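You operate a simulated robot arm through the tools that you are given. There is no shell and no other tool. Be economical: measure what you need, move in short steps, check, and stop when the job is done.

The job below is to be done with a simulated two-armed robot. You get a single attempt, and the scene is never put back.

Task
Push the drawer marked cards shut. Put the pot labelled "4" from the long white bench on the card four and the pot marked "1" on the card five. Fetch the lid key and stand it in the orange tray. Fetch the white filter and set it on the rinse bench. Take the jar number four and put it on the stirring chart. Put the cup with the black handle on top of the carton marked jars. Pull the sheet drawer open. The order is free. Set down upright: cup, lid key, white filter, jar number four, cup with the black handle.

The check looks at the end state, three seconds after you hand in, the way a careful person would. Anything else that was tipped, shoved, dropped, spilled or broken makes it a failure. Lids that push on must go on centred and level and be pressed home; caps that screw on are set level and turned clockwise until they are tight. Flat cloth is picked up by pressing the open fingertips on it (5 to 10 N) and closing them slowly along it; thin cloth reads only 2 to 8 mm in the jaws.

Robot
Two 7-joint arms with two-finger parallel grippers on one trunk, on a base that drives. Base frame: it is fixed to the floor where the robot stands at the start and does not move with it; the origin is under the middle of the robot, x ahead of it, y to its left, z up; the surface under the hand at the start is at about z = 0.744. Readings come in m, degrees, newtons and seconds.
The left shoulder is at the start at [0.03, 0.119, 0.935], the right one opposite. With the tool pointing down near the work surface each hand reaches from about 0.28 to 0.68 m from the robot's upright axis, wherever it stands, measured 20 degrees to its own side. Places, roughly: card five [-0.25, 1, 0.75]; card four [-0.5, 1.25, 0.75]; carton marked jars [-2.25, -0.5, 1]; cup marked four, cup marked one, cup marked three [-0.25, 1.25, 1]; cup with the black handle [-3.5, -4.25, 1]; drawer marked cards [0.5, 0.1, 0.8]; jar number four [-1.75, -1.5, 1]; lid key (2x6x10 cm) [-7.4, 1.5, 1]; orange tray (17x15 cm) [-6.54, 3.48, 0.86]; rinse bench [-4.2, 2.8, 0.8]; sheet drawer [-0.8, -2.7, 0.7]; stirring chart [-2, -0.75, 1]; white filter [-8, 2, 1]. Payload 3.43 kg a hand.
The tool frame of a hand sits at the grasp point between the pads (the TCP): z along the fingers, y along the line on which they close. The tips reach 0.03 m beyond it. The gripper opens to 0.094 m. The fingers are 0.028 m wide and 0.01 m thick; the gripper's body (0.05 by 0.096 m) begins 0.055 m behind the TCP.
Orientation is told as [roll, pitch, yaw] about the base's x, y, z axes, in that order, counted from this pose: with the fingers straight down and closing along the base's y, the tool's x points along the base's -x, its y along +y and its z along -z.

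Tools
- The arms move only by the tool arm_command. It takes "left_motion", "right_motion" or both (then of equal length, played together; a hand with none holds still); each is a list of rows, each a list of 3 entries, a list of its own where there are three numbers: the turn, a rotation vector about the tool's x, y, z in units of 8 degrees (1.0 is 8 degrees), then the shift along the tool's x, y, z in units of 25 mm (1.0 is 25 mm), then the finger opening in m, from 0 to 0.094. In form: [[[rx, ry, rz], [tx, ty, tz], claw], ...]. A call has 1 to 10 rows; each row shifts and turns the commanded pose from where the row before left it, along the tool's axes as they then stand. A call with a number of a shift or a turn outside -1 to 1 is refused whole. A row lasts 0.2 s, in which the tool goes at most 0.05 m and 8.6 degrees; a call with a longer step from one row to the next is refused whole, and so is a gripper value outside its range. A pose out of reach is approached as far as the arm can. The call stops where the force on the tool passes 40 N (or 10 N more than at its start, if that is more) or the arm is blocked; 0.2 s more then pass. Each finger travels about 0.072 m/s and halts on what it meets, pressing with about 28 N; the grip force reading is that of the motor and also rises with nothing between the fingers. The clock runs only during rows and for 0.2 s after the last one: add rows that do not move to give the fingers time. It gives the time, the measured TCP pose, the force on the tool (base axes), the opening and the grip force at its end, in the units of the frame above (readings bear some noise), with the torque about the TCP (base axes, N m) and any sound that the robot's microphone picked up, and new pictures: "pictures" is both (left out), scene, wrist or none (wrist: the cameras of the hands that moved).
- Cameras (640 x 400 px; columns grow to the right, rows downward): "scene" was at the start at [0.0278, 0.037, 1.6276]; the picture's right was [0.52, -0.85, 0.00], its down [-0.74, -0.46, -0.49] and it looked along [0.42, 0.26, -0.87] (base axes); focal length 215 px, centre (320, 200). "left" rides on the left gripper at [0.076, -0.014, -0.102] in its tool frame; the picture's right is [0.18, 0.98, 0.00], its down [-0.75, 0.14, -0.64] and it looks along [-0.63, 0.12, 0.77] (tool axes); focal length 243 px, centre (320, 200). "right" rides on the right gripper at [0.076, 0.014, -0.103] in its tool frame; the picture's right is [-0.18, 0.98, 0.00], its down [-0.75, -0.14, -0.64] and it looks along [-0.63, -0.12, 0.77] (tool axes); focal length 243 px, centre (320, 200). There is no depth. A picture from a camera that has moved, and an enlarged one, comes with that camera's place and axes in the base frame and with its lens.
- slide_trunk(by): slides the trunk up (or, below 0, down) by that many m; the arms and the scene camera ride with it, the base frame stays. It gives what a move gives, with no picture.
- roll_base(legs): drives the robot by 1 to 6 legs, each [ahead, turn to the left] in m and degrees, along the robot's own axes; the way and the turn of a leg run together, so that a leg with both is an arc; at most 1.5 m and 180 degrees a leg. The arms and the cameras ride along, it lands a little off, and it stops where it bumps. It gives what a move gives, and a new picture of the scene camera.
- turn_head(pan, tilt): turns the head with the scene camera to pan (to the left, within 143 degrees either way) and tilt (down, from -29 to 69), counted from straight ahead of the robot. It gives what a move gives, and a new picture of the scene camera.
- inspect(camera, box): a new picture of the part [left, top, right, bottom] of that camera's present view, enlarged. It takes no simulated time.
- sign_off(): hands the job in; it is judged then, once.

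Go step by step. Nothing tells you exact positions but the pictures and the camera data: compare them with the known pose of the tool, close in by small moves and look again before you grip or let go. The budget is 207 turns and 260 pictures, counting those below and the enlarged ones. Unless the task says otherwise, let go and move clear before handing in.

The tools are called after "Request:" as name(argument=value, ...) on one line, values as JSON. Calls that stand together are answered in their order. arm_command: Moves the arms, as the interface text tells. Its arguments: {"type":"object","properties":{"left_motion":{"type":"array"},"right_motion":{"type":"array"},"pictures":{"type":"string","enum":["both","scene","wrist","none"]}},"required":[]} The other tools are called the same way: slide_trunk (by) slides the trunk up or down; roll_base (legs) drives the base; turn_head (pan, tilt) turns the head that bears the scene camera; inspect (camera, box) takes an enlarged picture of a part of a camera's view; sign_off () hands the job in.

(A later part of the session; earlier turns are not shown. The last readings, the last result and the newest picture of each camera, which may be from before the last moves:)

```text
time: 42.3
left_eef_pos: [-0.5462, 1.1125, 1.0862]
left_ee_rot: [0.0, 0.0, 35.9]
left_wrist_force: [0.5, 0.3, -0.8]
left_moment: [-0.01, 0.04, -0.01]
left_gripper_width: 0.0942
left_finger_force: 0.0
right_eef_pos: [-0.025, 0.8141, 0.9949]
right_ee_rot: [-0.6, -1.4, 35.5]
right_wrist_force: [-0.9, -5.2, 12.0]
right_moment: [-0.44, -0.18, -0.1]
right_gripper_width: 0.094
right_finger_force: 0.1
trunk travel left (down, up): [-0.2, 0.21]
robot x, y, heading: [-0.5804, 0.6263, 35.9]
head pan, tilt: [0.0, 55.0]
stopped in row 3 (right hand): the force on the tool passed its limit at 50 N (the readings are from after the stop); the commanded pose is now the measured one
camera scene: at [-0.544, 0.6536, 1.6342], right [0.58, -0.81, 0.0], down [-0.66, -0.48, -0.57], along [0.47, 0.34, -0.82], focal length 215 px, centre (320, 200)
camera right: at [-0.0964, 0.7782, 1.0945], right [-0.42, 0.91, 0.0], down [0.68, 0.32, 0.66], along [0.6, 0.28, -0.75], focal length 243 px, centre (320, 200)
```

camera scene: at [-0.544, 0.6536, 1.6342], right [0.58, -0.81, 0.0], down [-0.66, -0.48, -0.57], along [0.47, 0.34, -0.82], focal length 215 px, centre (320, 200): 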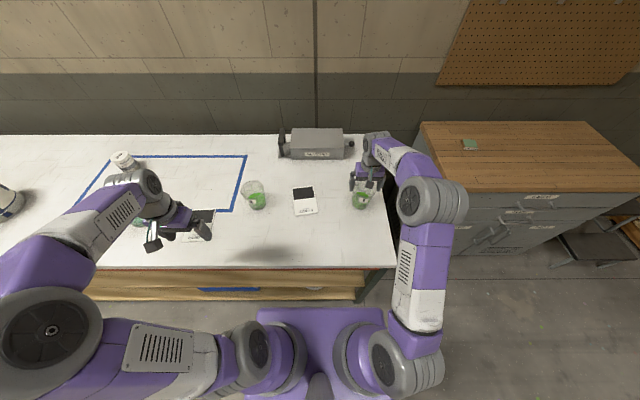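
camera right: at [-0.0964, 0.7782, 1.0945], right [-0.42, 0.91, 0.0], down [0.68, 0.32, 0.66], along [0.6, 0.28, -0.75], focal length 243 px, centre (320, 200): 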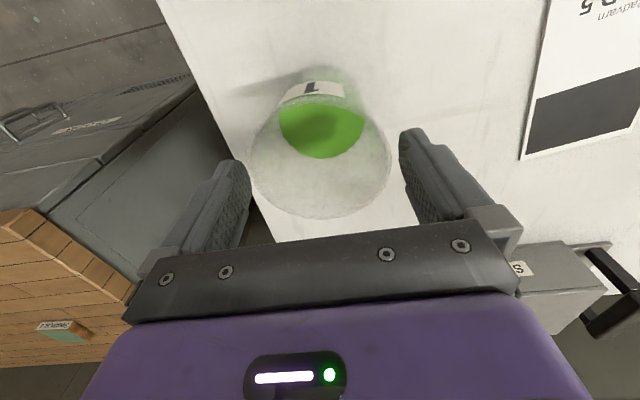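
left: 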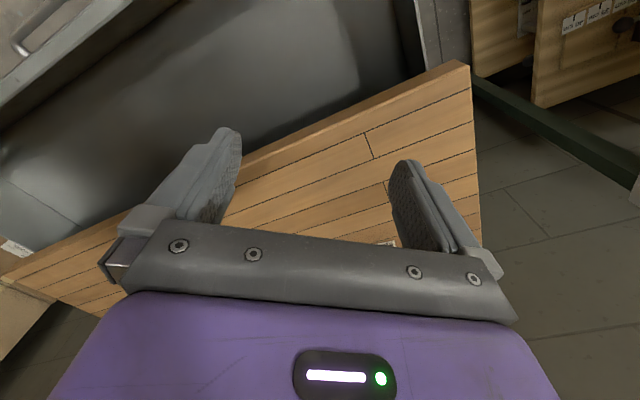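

A fingertip (image-left) touched the rim. I lift clear, re-level and re-measure.

Request:
arm_command(right_motion=[[[0.07, 0.15, 0], [0, 0, -0.8], 0.094], [[0, 0, 0], [0, -0.08, -0.4], 0.094]], pictures="none")

Request:
inspect(camera="right", box=[160, 50, 480, 250])

Request:
inspect(camera="scene", box=[300, 140, 420, 220])

```text
time: 42.9
left_eef_pos: [-0.5453, 1.1118, 1.0871]
left_ee_rot: [0.0, -0.1, 35.8]
left_wrist_force: [-0.3, 0.5, -0.4]
left_moment: [-0.01, 0.01, -0.04]
left_gripper_width: 0.094
left_finger_force: 0.0
right_eef_pos: [-0.025, 0.8125, 1.0229]
right_ee_rot: [-0.9, 0.1, 35.6]
right_wrist_force: [0.1, -0.4, -0.1]
right_moment: [0.0, 0.0, -0.02]
right_gripper_width: 0.0939
right_finger_force: 0.1
trunk travel left (down, up): [-0.2, 0.21]
robot x, y, heading: [-0.5764, 0.6283, 35.9]
head pan, tilt: [0.0, 55.0]
```

```text
2.00 times, centred on (320, 150) of right
camera zoom: at [-0.095, 0.7793, 1.1238], right [-0.42, 0.91, -0.02], down [0.69, 0.33, 0.64], along [0.59, 0.26, -0.76], focal length 485 px, centre (320, 300)
```

zoom: 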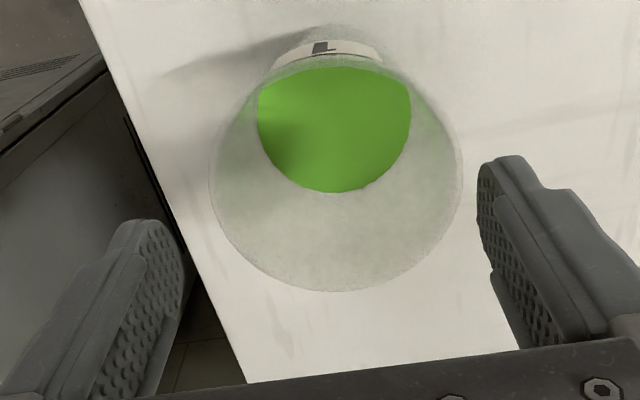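

```text
5.00 times, centred on (360, 180) of scene
camera zoom: at [-0.5434, 0.6537, 1.634], right [0.59, -0.81, 0.0], down [-0.66, -0.48, -0.57], along [0.47, 0.34, -0.82], focal length 1075 px, centre (120, 300)
```

zoom: 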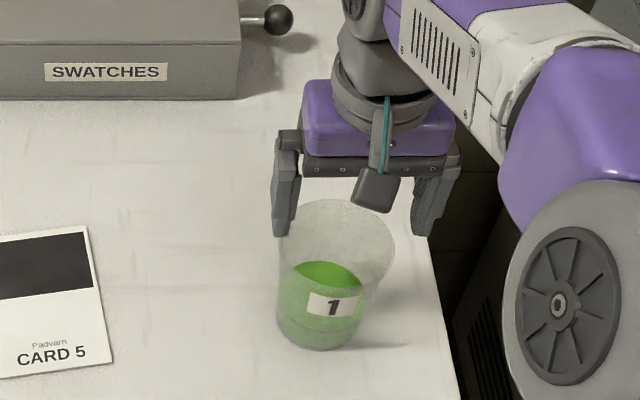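

Re-centering by about 4 mm, leveling, and stopping with the tips just above the rim for a direct comparison.

Request:
arm_command(right_motion=[[[-0.11, 0, 0], [0.08, 0.17, 0], 0.094], [[0, 0, 0], [0, 0, 0.6], 0.094]], pictures="none")

Request:
inspect(camera="right", box=[160, 50, 480, 250])

Request:
inspect(camera="scene", box=[300, 140, 420, 220])

```text
time: 43.5
left_eef_pos: [-0.5454, 1.1114, 1.0865]
left_ee_rot: [0.0, 0.1, 35.8]
left_wrist_force: [-0.6, 0.0, 0.3]
left_moment: [-0.03, 0.0, -0.03]
left_gripper_width: 0.0938
left_finger_force: 0.1
right_eef_pos: [-0.0285, 0.8151, 1.0062]
right_ee_rot: [0.1, 0.1, 35.5]
right_wrist_force: [0.0, -0.5, -1.2]
right_moment: [0.03, 0.01, -0.01]
right_gripper_width: 0.0938
right_finger_force: 0.0
trunk travel left (down, up): [-0.2, 0.21]
robot x, y, heading: [-0.5755, 0.6282, 36.2]
head pan, tilt: [0.0, 55.0]
```

```text
2.00 times, centred on (320, 150) of right
camera zoom: at [-0.0982, 0.7806, 1.1085], right [-0.42, 0.91, 0.0], down [0.7, 0.32, 0.64], along [0.58, 0.27, -0.77], focal length 485 px, centre (320, 300)
```

zoom: 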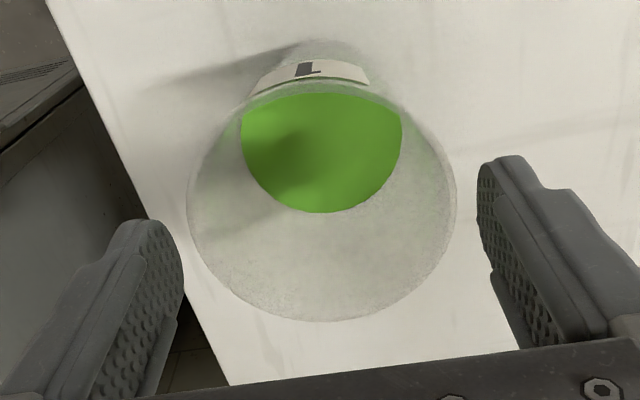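

```text
5.00 times, centred on (360, 180) of scene
camera zoom: at [-0.5432, 0.6541, 1.634], right [0.59, -0.81, 0.0], down [-0.66, -0.48, -0.57], along [0.46, 0.34, -0.82], focal length 1075 px, centre (120, 300)
```

zoom: 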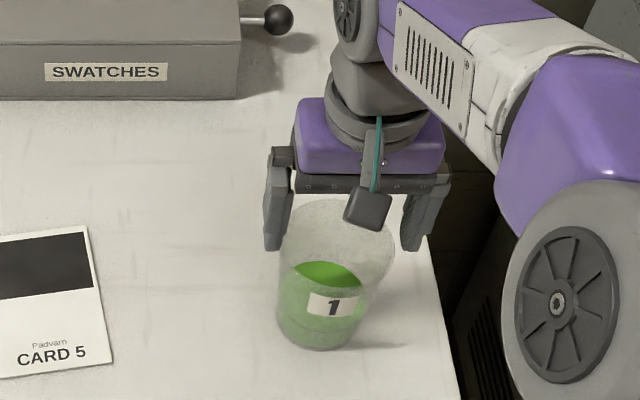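

The rim is about 89 mm against a 94 mm gap, so I enter off-centre (3 cm nearer to me, where the chord is smaller), descend, then slide forward.

Request:
arm_command(right_motion=[[[0, 0, 0], [0.6, 0, -0.2], 0.094], [[0, 0, 0], [0.7, 0, 0], 0.094], [[0, 0, 0], [0, 0, 0.5], 0.094], [[0, 0, 0], [0, 0, 0.5], 0.094], [[0, 0, 0], [0, 0, 0.7], 0.094], [[0, 0, 0], [0, 0, 0.7], 0.094], [[0, 0, 0], [0, 0, 0.6], 0.094]], pictures="both")

```text
time: 45.1
left_eef_pos: [-0.5457, 1.1124, 1.0855]
left_ee_rot: [0.0, 0.0, 35.8]
left_wrist_force: [-0.7, -0.4, 0.5]
left_moment: [-0.02, 0.02, 0.01]
left_gripper_width: 0.0941
left_finger_force: 0.1
right_eef_pos: [-0.0555, 0.7955, 0.9352]
right_ee_rot: [-0.1, 0.0, 35.6]
right_wrist_force: [-0.3, 0.7, -0.6]
right_moment: [0.04, -0.03, 0.0]
right_gripper_width: 0.0938
right_finger_force: 0.1
trunk travel left (down, up): [-0.2, 0.21]
robot x, y, heading: [-0.5788, 0.6284, 36.0]
head pan, tilt: [0.0, 55.0]
camera scene: at [-0.5434, 0.654, 1.634], right [0.59, -0.81, 0.0], down [-0.66, -0.48, -0.57], along [0.47, 0.34, -0.82], focal length 215 px, centre (320, 200)
camera right: at [-0.125, 0.7614, 1.0377], right [-0.42, 0.91, 0.0], down [0.69, 0.32, 0.64], along [0.58, 0.27, -0.77], focal length 243 px, centre (320, 200)
```

scene: 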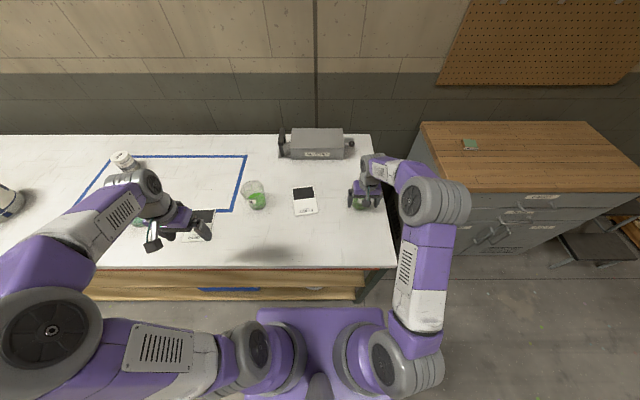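
right: 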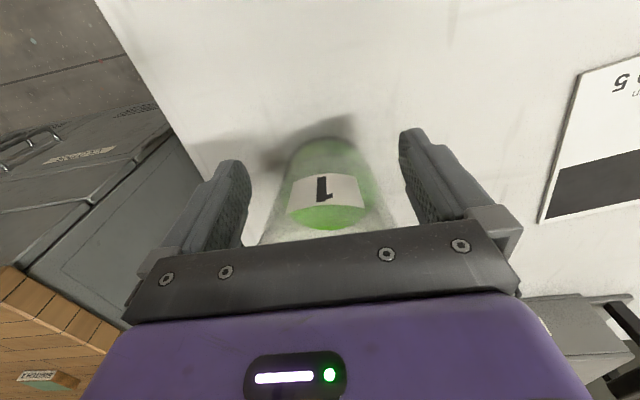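

In without contact. Now I slide forward and close gently.

Request:
arm_command(right_motion=[[[0, 0, 0], [-0.35, 0, 0], 0.094], [[0, 0, 0], [-0.35, 0, 0], 0.094], [[0, 0, 0], [-0.3, 0, 0], 0.094], [[0, 0, 0], [0, 0, 0], 0.08], [[0, 0, 0], [0, 0, 0], 0.07], [[0, 0, 0], [0, 0, 0], 0.06], [[0, 0, 0], [0, 0, 0], 0.05], [[0, 0, 0], [0, 0, 0], 0.05]], pictures="both")

```text
time: 46.9
left_eef_pos: [-0.5465, 1.112, 1.0874]
left_ee_rot: [0.0, 0.0, 35.8]
left_wrist_force: [0.8, -0.9, -0.2]
left_moment: [0.01, 0.0, -0.01]
left_gripper_width: 0.0941
left_finger_force: 0.1
right_eef_pos: [-0.0345, 0.8113, 0.9369]
right_ee_rot: [0.1, -0.1, 35.6]
right_wrist_force: [1.3, 1.3, 1.2]
right_moment: [0.08, -0.06, 0.01]
right_gripper_width: 0.0927
right_finger_force: 27.8
trunk travel left (down, up): [-0.2, 0.21]
robot x, y, heading: [-0.5812, 0.6282, 36.0]
head pan, tilt: [0.0, 55.0]
camera scene: at [-0.5436, 0.6539, 1.634], right [0.59, -0.81, 0.0], down [-0.66, -0.48, -0.57], along [0.47, 0.34, -0.82], focal length 215 px, centre (320, 200)
camera right: at [-0.1044, 0.7761, 1.0387], right [-0.42, 0.91, 0.0], down [0.69, 0.32, 0.64], along [0.58, 0.27, -0.77], focal length 243 px, centre (320, 200)
```

scene: 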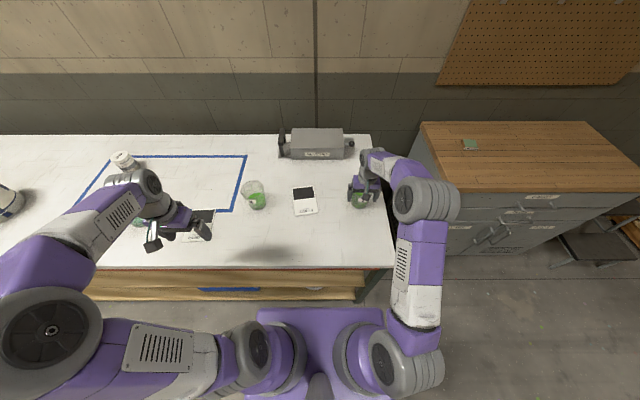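
right: 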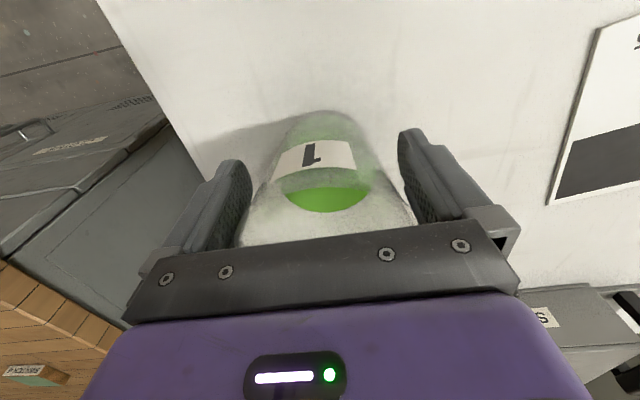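

The pads hold the rim (92.7 mm). I lift slightly and check.

Request:
arm_command(right_motion=[[[0, 0, 0], [0, 0, -0.3], 0.05], [[0, 0, 0], [0, 0, -0.5], 0.05], [[0, 0, 0], [0, 0, -0.6], 0.05], [[0, 0, 0], [0, 0, -0.6], 0.05]], pictures="wrist")

Request:
inspect(camera="scene", box=[280, 130, 400, 210])

```text
time: 47.9
left_eef_pos: [-0.5461, 1.1123, 1.0868]
left_ee_rot: [0.0, 0.0, 35.8]
left_wrist_force: [-0.4, -0.1, 0.2]
left_moment: [0.0, 0.02, 0.0]
left_gripper_width: 0.094
left_finger_force: 0.0
right_eef_pos: [-0.0359, 0.8102, 0.9863]
right_ee_rot: [0.0, 0.0, 35.6]
right_wrist_force: [-1.2, 0.3, -0.3]
right_moment: [-0.02, 0.03, -0.02]
right_gripper_width: 0.0927
right_finger_force: 27.9
trunk travel left (down, up): [-0.2, 0.21]
robot x, y, heading: [-0.5752, 0.6272, 35.5]
head pan, tilt: [0.0, 55.0]
camera right: at [-0.1043, 0.7759, 1.0891], right [-0.42, 0.91, 0.0], down [0.69, 0.32, 0.64], along [0.58, 0.27, -0.77], focal length 243 px, centre (320, 200)
```

right: 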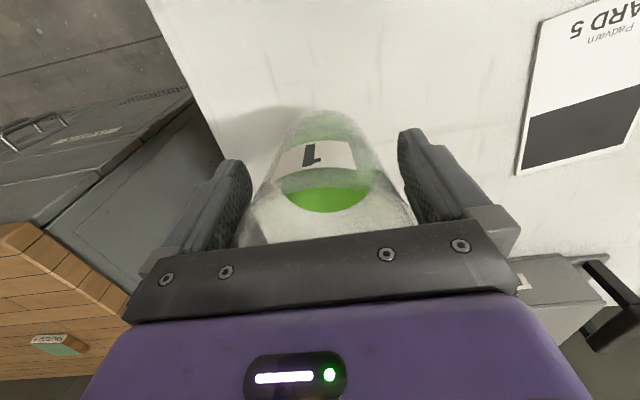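

```text
5.00 times, centred on (340, 170) of scene
camera zoom: at [-0.5437, 0.6539, 1.634], right [0.59, -0.81, 0.0], down [-0.66, -0.48, -0.57], along [0.47, 0.34, -0.82], focal length 1075 px, centre (220, 350)
```

zoom: 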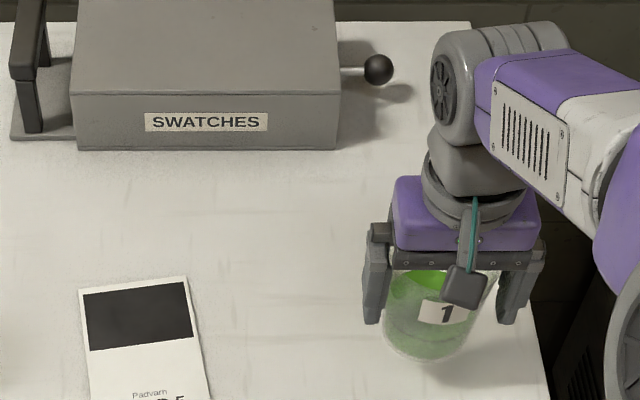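

Hanging upright. Carry it leftward over card 5.

Request:
arm_command(right_motion=[[[0, 0, 0], [-0.1, 0.5, 0], 0.05], [[0, 0, 0], [-0.1, 0.98, 0], 0.05], [[0, 0, 0], [-0.11, 0.98, 0], 0.05], [[0, 0, 0], [-0.11, 0.98, 0], 0.05], [[0, 0, 0], [-0.11, 0.98, 0], 0.05], [[0, 0, 0], [-0.11, 0.98, 0], 0.05], [[0, 0, 0], [-0.11, 0.98, 0], 0.05], [[0, 0, 0], [-0.11, 0.98, 0], 0.05], [[0, 0, 0], [-0.11, 0.98, 0], 0.05], [[0, 0, 0], [-0.11, 0.98, 0], 0.05]], pictures="both")

Request:
inspect(camera="scene", box=[250, 140, 370, 220])

```text
time: 50.1
left_eef_pos: [-0.5448, 1.113, 1.0855]
left_ee_rot: [0.0, 0.0, 35.7]
left_wrist_force: [0.3, 0.3, -0.2]
left_moment: [0.01, 0.0, 0.01]
left_gripper_width: 0.0941
left_finger_force: 0.0
right_eef_pos: [-0.1475, 1.0164, 0.985]
right_ee_rot: [-0.1, 0.1, 35.5]
right_wrist_force: [0.5, 0.8, -2.9]
right_moment: [-0.01, 0.02, 0.03]
right_gripper_width: 0.0926
right_finger_force: 27.9
trunk travel left (down, up): [-0.2, 0.21]
robot x, y, heading: [-0.5793, 0.6266, 36.1]
head pan, tilt: [0.0, 55.0]
camera scene: at [-0.5438, 0.6548, 1.634], right [0.59, -0.81, 0.0], down [-0.66, -0.48, -0.57], along [0.47, 0.34, -0.82], focal length 215 px, centre (320, 200)
camera right: at [-0.2177, 0.9822, 1.088], right [-0.42, 0.91, 0.0], down [0.7, 0.33, 0.64], along [0.58, 0.27, -0.77], focal length 243 px, centre (320, 200)
```

scene: 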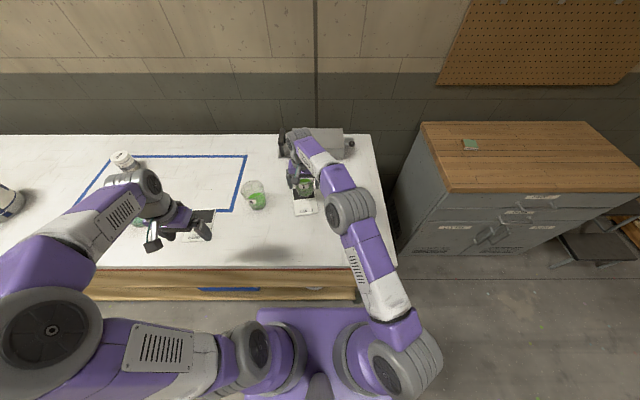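
right: 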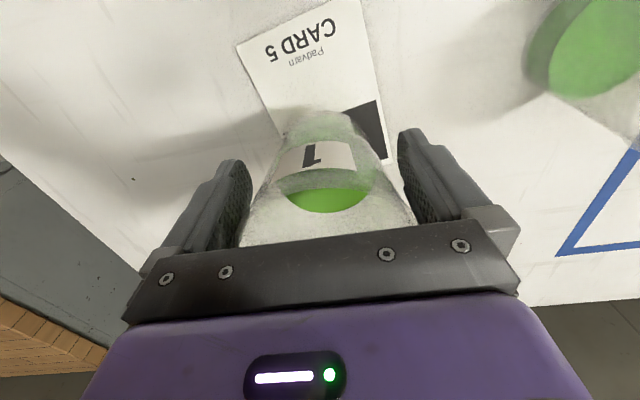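

```text
5.00 times, centred on (310, 180) of scene
camera zoom: at [-0.5438, 0.6548, 1.634], right [0.59, -0.81, 0.0], down [-0.66, -0.48, -0.57], along [0.47, 0.34, -0.82], focal length 1075 px, centre (370, 300)
```

zoom: 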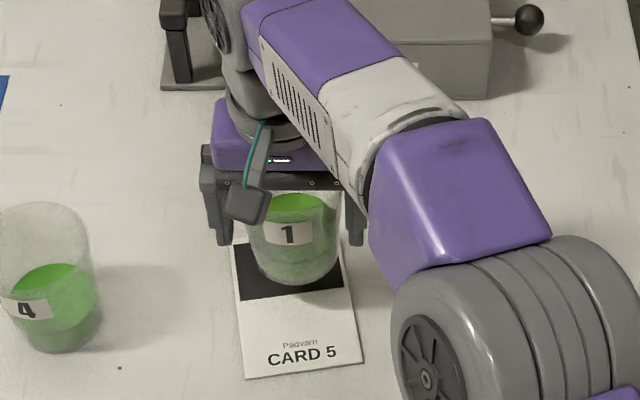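

The cup is nearly centred over card 5; fine shift and lower.

Request:
arm_command(right_motion=[[[0, 0, 0], [0.2, 0.1, 0.5], 0.05], [[0, 0, 0], [0, 0, 0.5], 0.05], [[0, 0, 0], [0, 0, 0.4], 0.05], [[0, 0, 0], [0, 0, 0.3], 0.05], [[0, 0, 0], [0, 0, 0.15], 0.05], [[0, 0, 0], [0, 0, 0.06], 0.05]], pictures="wrist")

Request:
inspect(camera="scene", box=[250, 140, 370, 220])

```text
time: 51.5
left_eef_pos: [-0.5449, 1.1114, 1.0862]
left_ee_rot: [-0.1, 0.0, 35.8]
left_wrist_force: [0.7, -0.8, 0.7]
left_moment: [0.01, -0.03, 0.01]
left_gripper_width: 0.094
left_finger_force: 0.0
right_eef_pos: [-0.1528, 1.0143, 0.9404]
right_ee_rot: [0.0, -0.1, 35.6]
right_wrist_force: [0.3, -0.1, 7.5]
right_moment: [-0.07, -0.05, -0.01]
right_gripper_width: 0.0924
right_finger_force: 28.2
trunk travel left (down, up): [-0.2, 0.21]
robot x, y, heading: [-0.578, 0.6258, 35.7]
head pan, tilt: [0.0, 55.0]
camera right: at [-0.2234, 0.9803, 1.0424], right [-0.42, 0.91, 0.0], down [0.69, 0.32, 0.64], along [0.58, 0.27, -0.77], focal length 243 px, centre (320, 200)
```

right: 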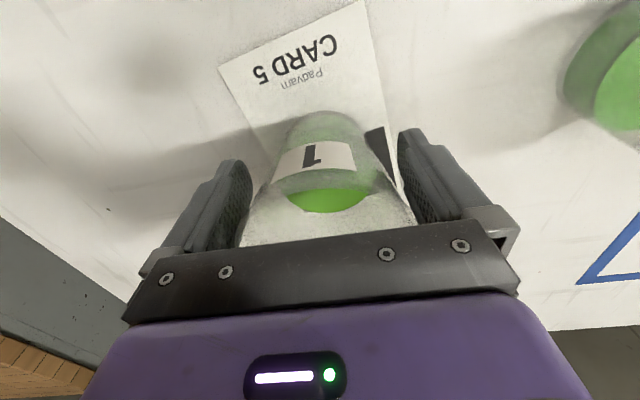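

```text
5.00 times, centred on (310, 180) of scene
camera zoom: at [-0.5441, 0.6533, 1.6342], right [0.59, -0.81, 0.0], down [-0.66, -0.48, -0.57], along [0.47, 0.34, -0.82], focal length 1075 px, centre (370, 300)
```

zoom: 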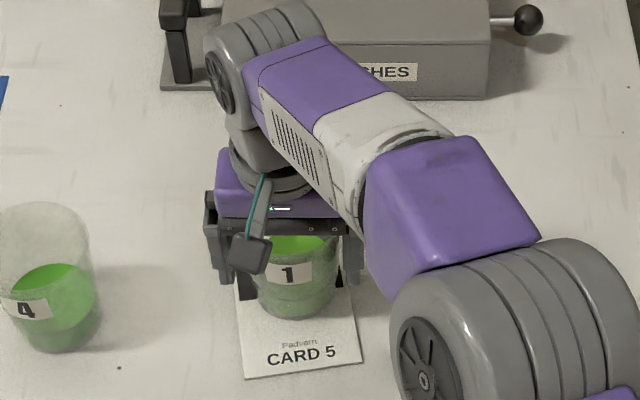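

Set down on the card. I open, slide back the way I came, and rise.

Request:
arm_command(right_motion=[[[0, 0, 0], [0, 0, 0], 0.094], [[0, 0, 0], [0, 0, 0], 0.094], [[0, 0, 0], [0.3, 0, 0], 0.094], [[0, 0, 0], [0.5, 0, 0], 0.094], [[0, 0, 0], [0.5, 0, 0], 0.094], [[0, 0, 0], [0, 0, -0.6], 0.094], [[0, 0, 0], [0, 0, -1], 0.094], [[0, 0, 0], [0, 0, -1], 0.094], [[0, 0, 0], [0, 0, -1], 0.094], [[0, 0, 0], [0, 0, -1], 0.094]], pictures="both")

```text
time: 53.7
left_eef_pos: [-0.5468, 1.1118, 1.0855]
left_ee_rot: [0.0, 0.1, 35.7]
left_wrist_force: [-0.2, -0.2, -0.1]
left_moment: [-0.02, -0.01, -0.01]
left_gripper_width: 0.0939
left_finger_force: 0.2
right_eef_pos: [-0.1804, 0.9961, 1.0536]
right_ee_rot: [0.0, 0.0, 35.7]
right_wrist_force: [-0.1, 0.1, 0.2]
right_moment: [0.02, 0.01, -0.01]
right_gripper_width: 0.0939
right_finger_force: 0.0
trunk travel left (down, up): [-0.2, 0.21]
robot x, y, heading: [-0.58, 0.6276, 36.0]
head pan, tilt: [0.0, 55.0]
camera scene: at [-0.5438, 0.6538, 1.634], right [0.59, -0.81, 0.0], down [-0.66, -0.48, -0.57], along [0.47, 0.34, -0.82], focal length 215 px, centre (320, 200)
camera right: at [-0.2499, 0.962, 1.1556], right [-0.42, 0.91, 0.0], down [0.69, 0.33, 0.64], along [0.58, 0.27, -0.77], focal length 243 px, centre (320, 200)
```

scene: 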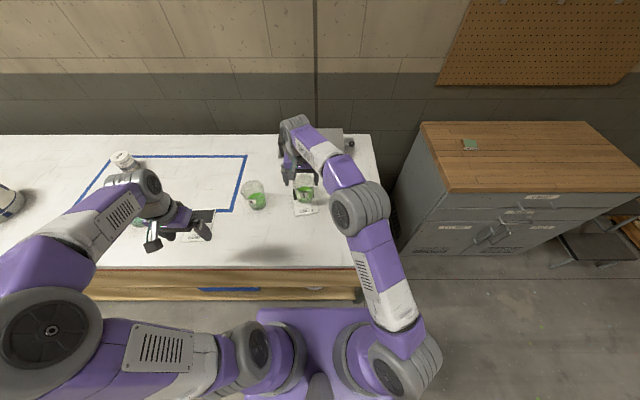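
right: 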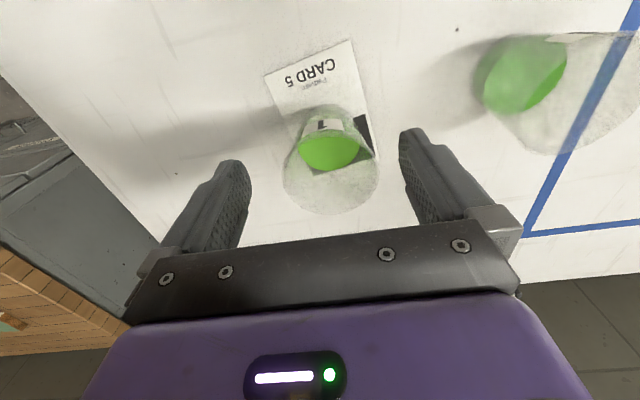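

Cup 1 stands on card 5. I raise and retract the right hand, then shift the robot 0.45 m to the left along the bench for cup 4.

Request:
arm_command(right_motion=[[[0, 0, 0], [0.5, -0.5, -1], 0.094], [[0, 0, 0], [0.5, -0.9, -1], 0.094], [[0, 0, 0], [0.5, -0.9, -1], 0.094], [[0, 0, 0], [0.5, -0.9, 0], 0.094], [[0, 0, 0], [0.5, -0.9, 0], 0.094], [[0, 0, 0], [0.5, -0.9, 0], 0.094], [[0, 0, 0], [0.5, -0.9, 0], 0.094], [[0, 0, 0], [0.5, -0.9, 0], 0.094], [[0, 0, 0], [0.5, -0.9, 0], 0.094], [[0, 0, 0], [0.5, -0.9, 0], 0.094]], pictures="none")

Request:
roll_base(legs=[[0, 91], [0.43, 0], [0, -90]])

```text
time: 55.9
left_eef_pos: [-0.5458, 1.1106, 1.0862]
left_ee_rot: [0.0, 0.1, 35.8]
left_wrist_force: [1.0, -0.8, 0.6]
left_moment: [0.02, 0.02, -0.02]
left_gripper_width: 0.0942
left_finger_force: 0.0
right_eef_pos: [-0.1569, 0.7474, 1.1284]
right_ee_rot: [0.0, 0.1, 35.5]
right_wrist_force: [0.3, -0.2, 0.4]
right_moment: [0.02, -0.01, 0.0]
right_gripper_width: 0.0939
right_finger_force: 0.0
trunk travel left (down, up): [-0.2, 0.21]
robot x, y, heading: [-0.5791, 0.6265, 35.7]
head pan, tilt: [0.0, 55.0]
```

```text
time: 66.1
left_eef_pos: [-0.8097, 1.4609, 1.0868]
left_ee_rot: [0.0, 0.1, 36.8]
left_wrist_force: [0.4, -0.3, 0.0]
left_moment: [0.04, -0.01, 0.02]
left_gripper_width: 0.0939
left_finger_force: 0.1
right_eef_pos: [-0.4142, 1.1053, 1.1284]
right_ee_rot: [0.0, 0.1, 36.6]
right_wrist_force: [0.0, 0.6, 1.0]
right_moment: [-0.02, 0.0, 0.02]
right_gripper_width: 0.094
right_finger_force: 0.0
trunk travel left (down, up): [-0.2, 0.21]
robot x, y, heading: [-0.8322, 0.9774, 36.7]
head pan, tilt: [0.0, 55.0]
camera scene: at [-0.7998, 1.0028, 1.634], right [0.6, -0.8, 0.0], down [-0.66, -0.49, -0.57], along [0.46, 0.34, -0.82], focal length 215 px, centre (320, 200)
```

scene: 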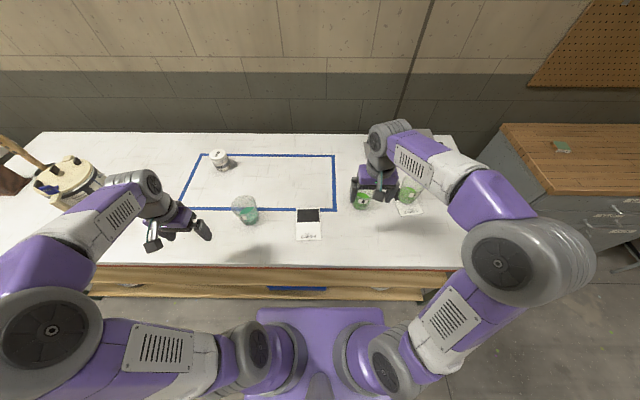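

Cup 4 is now at about X 0.544, Y −0.18 from me. I bring the right hand above and slightly short of it.

Request:
arm_command(right_motion=[[[0, 0, 0], [-0.8, -0.28, 0.4], 0.094], [[0, 0, 0], [-0.8, -0.28, 0.4], 0.094], [[0, 0, 0], [-0.8, -0.28, 0.6], 0.094], [[0, 0, 0], [-0.8, -0.28, 0.8], 0.094], [[0, 0, 0], [-0.8, -0.28, 0.8], 0.094], [[0, 0, 0], [0, 0, 0.8], 0.094]], pictures="wrist")

Request:
inspect(camera="scene", box=[290, 150, 410, 230])

```text
time: 67.5
left_eef_pos: [-0.8112, 1.4605, 1.0877]
left_ee_rot: [0.0, 0.0, 36.8]
left_wrist_force: [0.1, 0.7, -1.1]
left_moment: [0.03, 0.02, 0.0]
left_gripper_width: 0.094
left_finger_force: 0.2
right_eef_pos: [-0.3125, 1.1347, 1.0329]
right_ee_rot: [0.0, 0.0, 36.6]
right_wrist_force: [-0.9, -0.1, -0.8]
right_moment: [-0.03, 0.01, -0.04]
right_gripper_width: 0.094
right_finger_force: 0.1
trunk travel left (down, up): [-0.2, 0.21]
robot x, y, heading: [-0.8379, 0.9729, 36.9]
head pan, tilt: [0.0, 55.0]
camera right: at [-0.3819, 1.0997, 1.1353], right [-0.44, 0.9, 0.0], down [0.69, 0.34, 0.64], along [0.58, 0.28, -0.77], focal length 243 px, centre (320, 200)
```

right: 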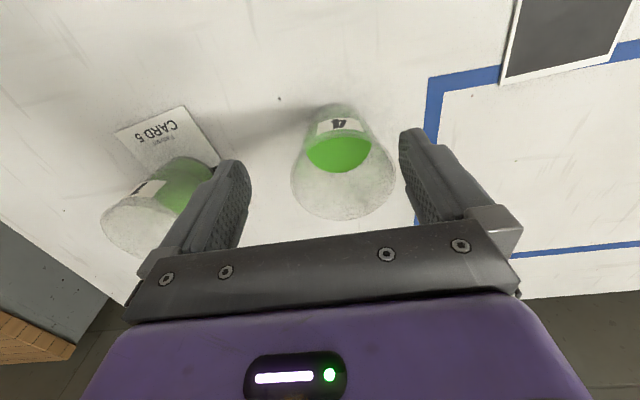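

```text
5.00 times, centred on (350, 190) of scene
camera zoom: at [-0.8, 1.0027, 1.634], right [0.6, -0.8, 0.0], down [-0.66, -0.49, -0.57], along [0.46, 0.34, -0.82], focal length 1075 px, centre (170, 250)
```

zoom: 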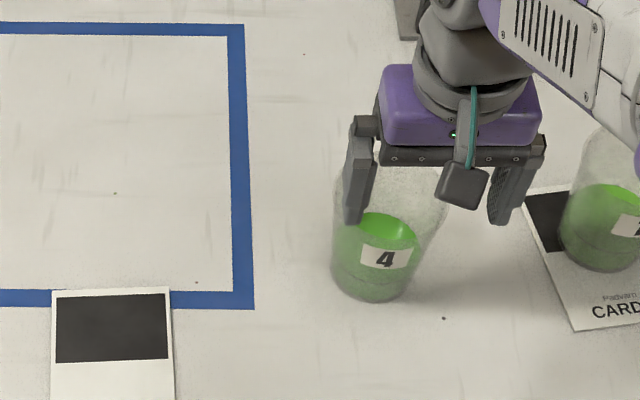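

Shift left 16 mm, a bit further back, and look once more just above the rim.

Request:
arm_command(right_motion=[[[0, 0, 0], [0.25, 0.64, 0.5], 0.094], [[0, 0, 0], [0, 0, 0.5], 0.094]], pictures="wrist")

Request:
inspect(camera="scene", box=[290, 150, 410, 230])

```text
time: 68.1
left_eef_pos: [-0.8097, 1.4607, 1.0865]
left_ee_rot: [0.0, 0.0, 36.8]
left_wrist_force: [-0.5, 0.5, -0.3]
left_moment: [0.03, 0.01, 0.0]
left_gripper_width: 0.0938
left_finger_force: 0.1
right_eef_pos: [-0.3278, 1.1431, 1.0086]
right_ee_rot: [-0.1, 0.0, 36.6]
right_wrist_force: [-0.4, -0.1, 0.7]
right_moment: [0.04, 0.01, 0.01]
right_gripper_width: 0.0941
right_finger_force: 0.0
trunk travel left (down, up): [-0.2, 0.21]
robot x, y, heading: [-0.8355, 0.9743, 36.8]
head pan, tilt: [0.0, 55.0]
camera right: at [-0.396, 1.1088, 1.1099], right [-0.44, 0.9, 0.0], down [0.69, 0.34, 0.64], along [0.58, 0.28, -0.77], focal length 243 px, centre (320, 200)
```

right: 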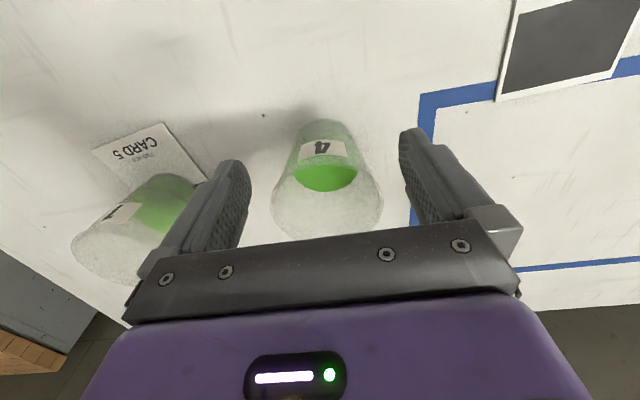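

```text
5.00 times, centred on (350, 190) of scene
camera zoom: at [-0.7993, 1.0027, 1.634], right [0.6, -0.8, 0.0], down [-0.66, -0.49, -0.57], along [0.46, 0.34, -0.82], focal length 1075 px, centre (170, 250)
```

zoom: 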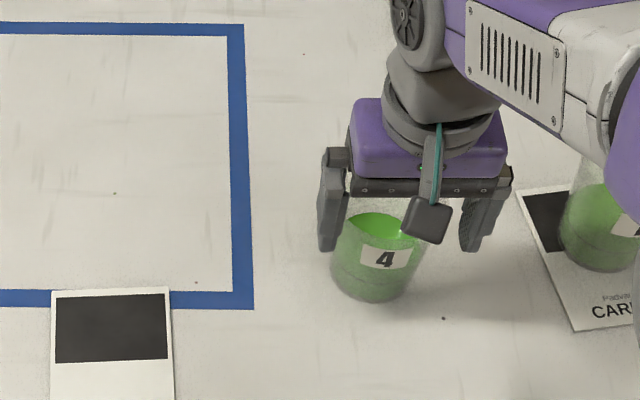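

Centred. Descend, slide forward, close.

Request:
arm_command(right_motion=[[[0, 0, 0], [0, 0.04, 0.5], 0.094], [[0, 0, 0], [0, 0, 0.5], 0.094], [[0, 0, 0], [0, 0, 0.7], 0.094], [[0, 0, 0], [0, 0, 0.7], 0.094], [[0, 0, 0], [0, 0, 0.5], 0.094], [[0, 0, 0], [-0.4, 0, 0], 0.094], [[0, 0, 0], [-0.4, 0, 0], 0.094], [[0, 0, 0], [-0.4, 0, 0], 0.094]], pictures="wrist")

```text
time: 69.9
left_eef_pos: [-0.8078, 1.4607, 1.0859]
left_ee_rot: [0.0, 0.0, 36.9]
left_wrist_force: [-0.2, 0.6, 0.3]
left_moment: [-0.03, 0.0, -0.02]
left_gripper_width: 0.0941
left_finger_force: 0.1
right_eef_pos: [-0.3034, 1.1625, 0.935]
right_ee_rot: [-0.1, 0.0, 36.6]
right_wrist_force: [0.6, -0.5, -0.7]
right_moment: [0.03, 0.0, -0.04]
right_gripper_width: 0.0937
right_finger_force: 0.0
trunk travel left (down, up): [-0.2, 0.21]
robot x, y, heading: [-0.8364, 0.9768, 36.6]
head pan, tilt: [0.0, 55.0]
camera right: at [-0.3728, 1.1275, 1.0376], right [-0.44, 0.9, 0.0], down [0.69, 0.34, 0.64], along [0.58, 0.28, -0.77], focal length 243 px, centre (320, 200)
```

right: 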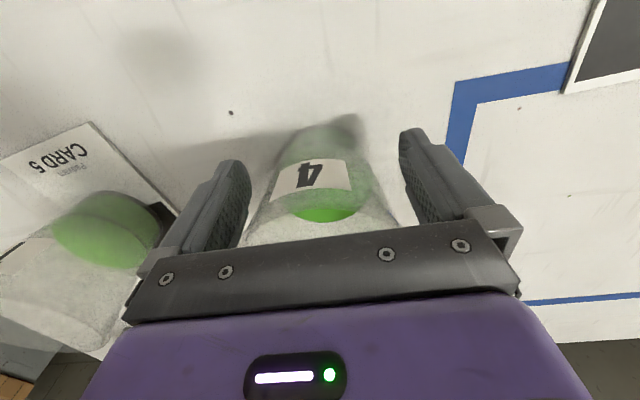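

Request:
arm_command(right_motion=[[[0, 0, 0], [-0.28, 0, 0], 0.094], [[0, 0, 0], [0, 0, 0], 0.08], [[0, 0, 0], [0, 0, 0], 0.065], [[0, 0, 0], [0, 0, 0], 0.05], [[0, 0, 0], [0, 0, 0], 0.05], [[0, 0, 0], [0, 0, -0.3], 0.05], [[0, 0, 0], [0, 0, -0.5], 0.05], [[0, 0, 0], [0, 0, -0.6], 0.05], [[0, 0, 0], [0, 0, -0.6], 0.05]], pictures="both")

```text
time: 71.9
left_eef_pos: [-0.8099, 1.4616, 1.0866]
left_ee_rot: [0.1, 0.0, 36.8]
left_wrist_force: [0.1, 0.0, 0.0]
left_moment: [0.02, -0.01, -0.01]
left_gripper_width: 0.0942
left_finger_force: 0.1
right_eef_pos: [-0.2992, 1.1674, 0.9861]
right_ee_rot: [0.0, 0.0, 36.6]
right_wrist_force: [-0.3, -0.5, -2.0]
right_moment: [-0.03, 0.01, -0.02]
right_gripper_width: 0.0868
right_finger_force: 27.9
trunk travel left (down, up): [-0.2, 0.21]
robot x, y, heading: [-0.834, 0.9797, 37.1]
head pan, tilt: [0.0, 55.0]
camera scene: at [-0.8, 1.0028, 1.634], right [0.6, -0.8, 0.0], down [-0.66, -0.49, -0.57], along [0.46, 0.34, -0.82], focal length 215 px, centre (320, 200)
camera right: at [-0.368, 1.1316, 1.0886], right [-0.44, 0.9, 0.0], down [0.69, 0.34, 0.64], along [0.58, 0.28, -0.77], focal length 243 px, centre (320, 200)
```

scene: 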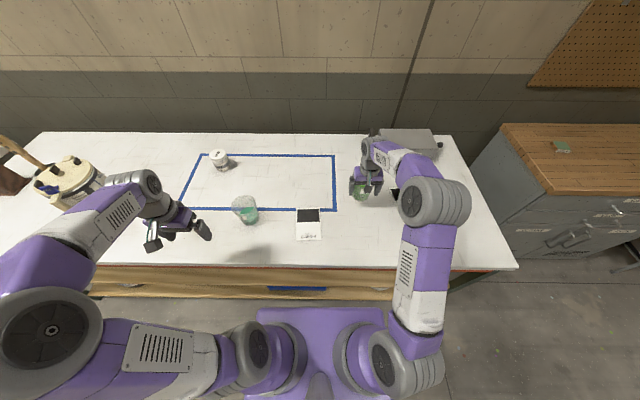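
right: 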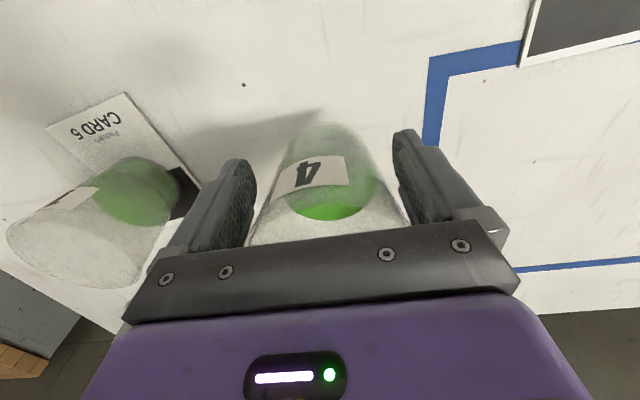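

Request:
inspect(camera="scene", box=[300, 140, 420, 220])

Request:
inspect(camera="right", box=[200, 80, 440, 260])

```text
5.00 times, centred on (360, 180) of scene
camera zoom: at [-0.8, 1.0028, 1.634], right [0.6, -0.8, 0.0], down [-0.66, -0.49, -0.57], along [0.46, 0.34, -0.82], focal length 1075 px, centre (120, 300)
```

zoom: 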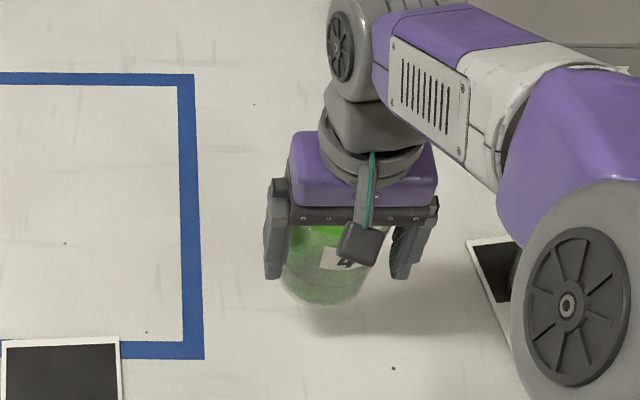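

```text
2.22 times, centred on (320, 170) of right
camera zoom: at [-0.368, 1.1316, 1.0886], right [-0.44, 0.9, 0.0], down [0.69, 0.34, 0.64], along [0.58, 0.28, -0.77], focal length 539 px, centre (320, 267)
```

zoom: 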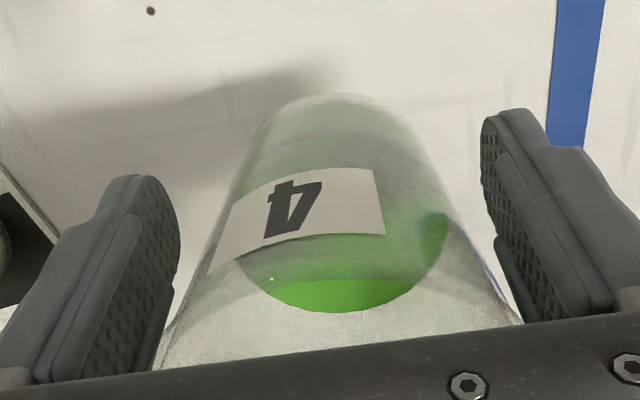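

Held and upright. Carry it to card 4.

Request:
arm_command(right_motion=[[[0, 0, 0], [0.2, 0.4, 0], 0.05], [[0, 0, 0], [0.4, 0.8, 0], 0.05], [[0, 0, 0], [0.42, 0.9, 0], 0.05], [[0, 0, 0], [0.42, 0.9, 0], 0.05], [[0, 0, 0], [0.42, 0.9, 0], 0.05], [[0, 0, 0], [0.42, 0.9, 0], 0.05], [[0, 0, 0], [0.42, 0.9, 0], 0.05], [[0, 0, 0], [0.42, 0.9, 0], 0.05], [[0, 0, 0], [0.42, 0.9, 0], 0.05], [[0, 0, 0], [0.4, 0.9, 0], 0.05]], pictures="wrist")

Request:
inspect(camera="scene", box=[250, 160, 370, 240])

```text
time: 74.1
left_eef_pos: [-0.8102, 1.4617, 1.0856]
left_ee_rot: [0.0, 0.1, 36.8]
left_wrist_force: [0.4, 1.1, -0.4]
left_moment: [0.0, 0.0, -0.01]
left_gripper_width: 0.094
left_finger_force: 0.2
right_eef_pos: [-0.5029, 1.2779, 0.9836]
right_ee_rot: [0.0, 0.0, 36.4]
right_wrist_force: [-0.1, 0.2, -1.7]
right_moment: [-0.03, 0.04, -0.02]
right_gripper_width: 0.0863
right_finger_force: 27.2
trunk travel left (down, up): [-0.2, 0.21]
robot x, y, heading: [-0.8349, 0.972, 37.1]
head pan, tilt: [0.0, 55.0]
camera right: at [-0.5727, 1.2429, 1.0868], right [-0.44, 0.9, 0.0], down [0.69, 0.34, 0.64], along [0.58, 0.28, -0.77], focal length 243 px, centre (320, 200)
```

right: 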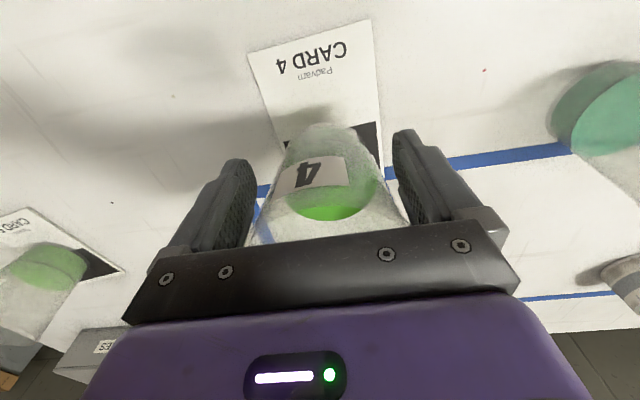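

```text
5.00 times, centred on (310, 200) of scene
camera zoom: at [-0.8003, 1.0034, 1.634], right [0.6, -0.8, 0.0], down [-0.66, -0.49, -0.57], along [0.46, 0.34, -0.82], focal length 1075 px, centre (370, 200)
```

zoom: 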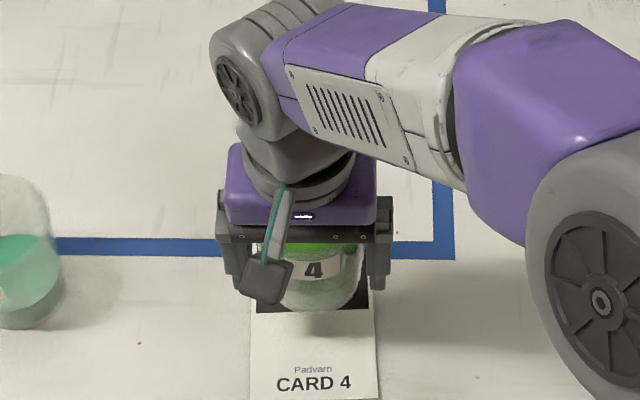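

Request:
arm_command(right_motion=[[[0, 0, 0], [0, 0.2, 0.5], 0.05], [[0, 0, 0], [0, 0, 0.5], 0.05], [[0, 0, 0], [0, 0, 0.4], 0.05], [[0, 0, 0], [0, 0, 0.25], 0.05], [[0, 0, 0], [0, 0, 0.15], 0.05], [[0, 0, 0], [0, 0, 0.06], 0.05]], pictures="wrist")

Request:
inspect(camera="scene", box=[250, 160, 370, 240])

```text
time: 75.5
left_eef_pos: [-0.8094, 1.4599, 1.0861]
left_ee_rot: [0.0, 0.0, 36.8]
left_wrist_force: [-0.2, 0.0, -0.9]
left_moment: [0.0, -0.01, 0.02]
left_gripper_width: 0.0939
left_finger_force: 0.0
right_eef_pos: [-0.506, 1.2818, 0.9397]
right_ee_rot: [0.0, 0.0, 36.6]
right_wrist_force: [-0.8, -1.3, 5.5]
right_moment: [0.03, -0.2, -0.03]
right_gripper_width: 0.086
right_finger_force: 27.9
trunk travel left (down, up): [-0.2, 0.21]
robot x, y, heading: [-0.8346, 0.9731, 37.0]
head pan, tilt: [0.0, 55.0]
camera right: at [-0.575, 1.2461, 1.0416], right [-0.44, 0.9, 0.0], down [0.69, 0.34, 0.64], along [0.58, 0.28, -0.77], focal length 243 px, centre (320, 200)
```

right: 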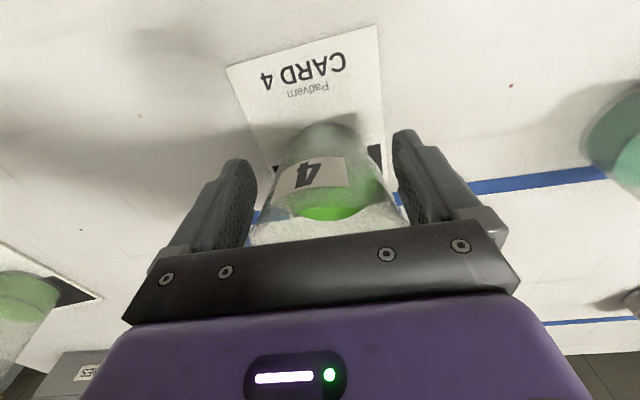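

```text
5.00 times, centred on (310, 200) of scene
camera zoom: at [-0.8003, 1.0023, 1.6341], right [0.6, -0.8, 0.0], down [-0.66, -0.49, -0.57], along [0.46, 0.34, -0.82], focal length 1075 px, centre (370, 200)
```

zoom: 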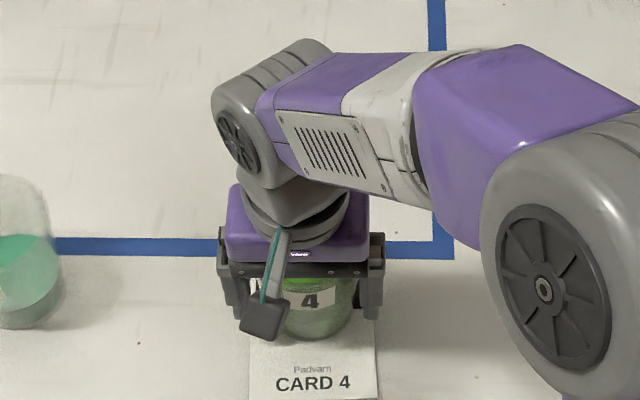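

Request:
arm_command(right_motion=[[[0, 0, 0], [0, 0, 0], 0.088], [[0, 0, 0], [0, 0, 0], 0.094], [[0, 0, 0], [0, 0, 0], 0.094], [[0, 0, 0], [0.5, 0, 0], 0.094], [[0, 0, 0], [0.5, 0, 0], 0.094], [[0, 0, 0], [0, 0, -0.6], 0.094], [[0, 0, 0], [0, 0, -1], 0.094], [[0, 0, 0], [0, 0, -1], 0.094], [[0, 0, 0], [0, 0, -1], 0.094], [[0, 0, 0], [0, 0, -1], 0.094]], pictures="both")

```text
time: 77.7
left_eef_pos: [-0.8086, 1.4604, 1.0868]
left_ee_rot: [-0.1, 0.0, 36.8]
left_wrist_force: [-0.6, -0.1, 0.6]
left_moment: [0.0, 0.02, 0.01]
left_gripper_width: 0.0938
left_finger_force: 0.1
right_eef_pos: [-0.5266, 1.2672, 1.053]
right_ee_rot: [-0.1, 0.0, 36.6]
right_wrist_force: [-0.9, 0.3, 0.2]
right_moment: [0.01, 0.02, 0.0]
right_gripper_width: 0.0942
right_finger_force: 0.1
trunk travel left (down, up): [-0.2, 0.21]
robot x, y, heading: [-0.8365, 0.9762, 37.3]
head pan, tilt: [0.0, 55.0]
camera scene: at [-0.8, 1.0026, 1.634], right [0.6, -0.8, 0.0], down [-0.66, -0.49, -0.57], along [0.46, 0.34, -0.82], focal length 215 px, centre (320, 200)
camera right: at [-0.595, 1.2313, 1.1558], right [-0.44, 0.9, 0.0], down [0.69, 0.34, 0.64], along [0.58, 0.28, -0.77], focal length 243 px, centre (320, 200)
```

scene: 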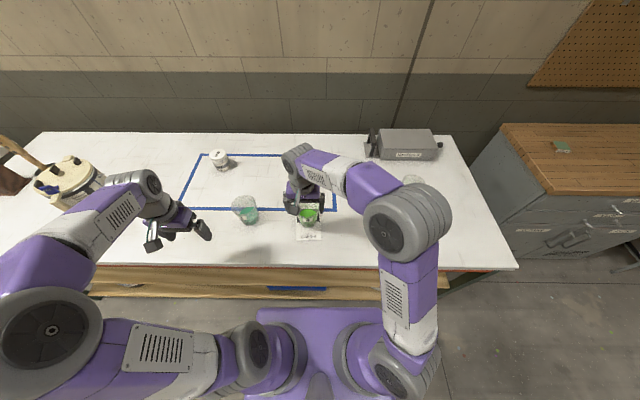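
right: 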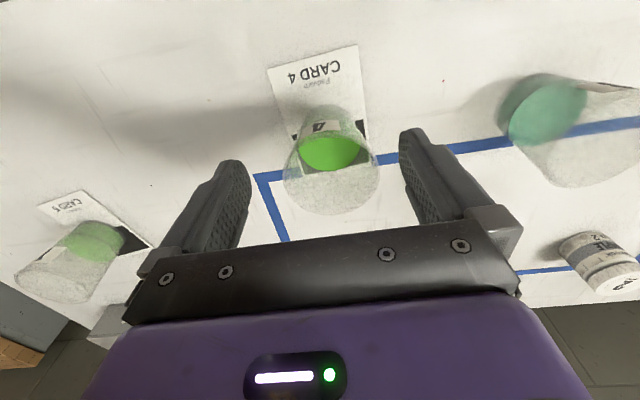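

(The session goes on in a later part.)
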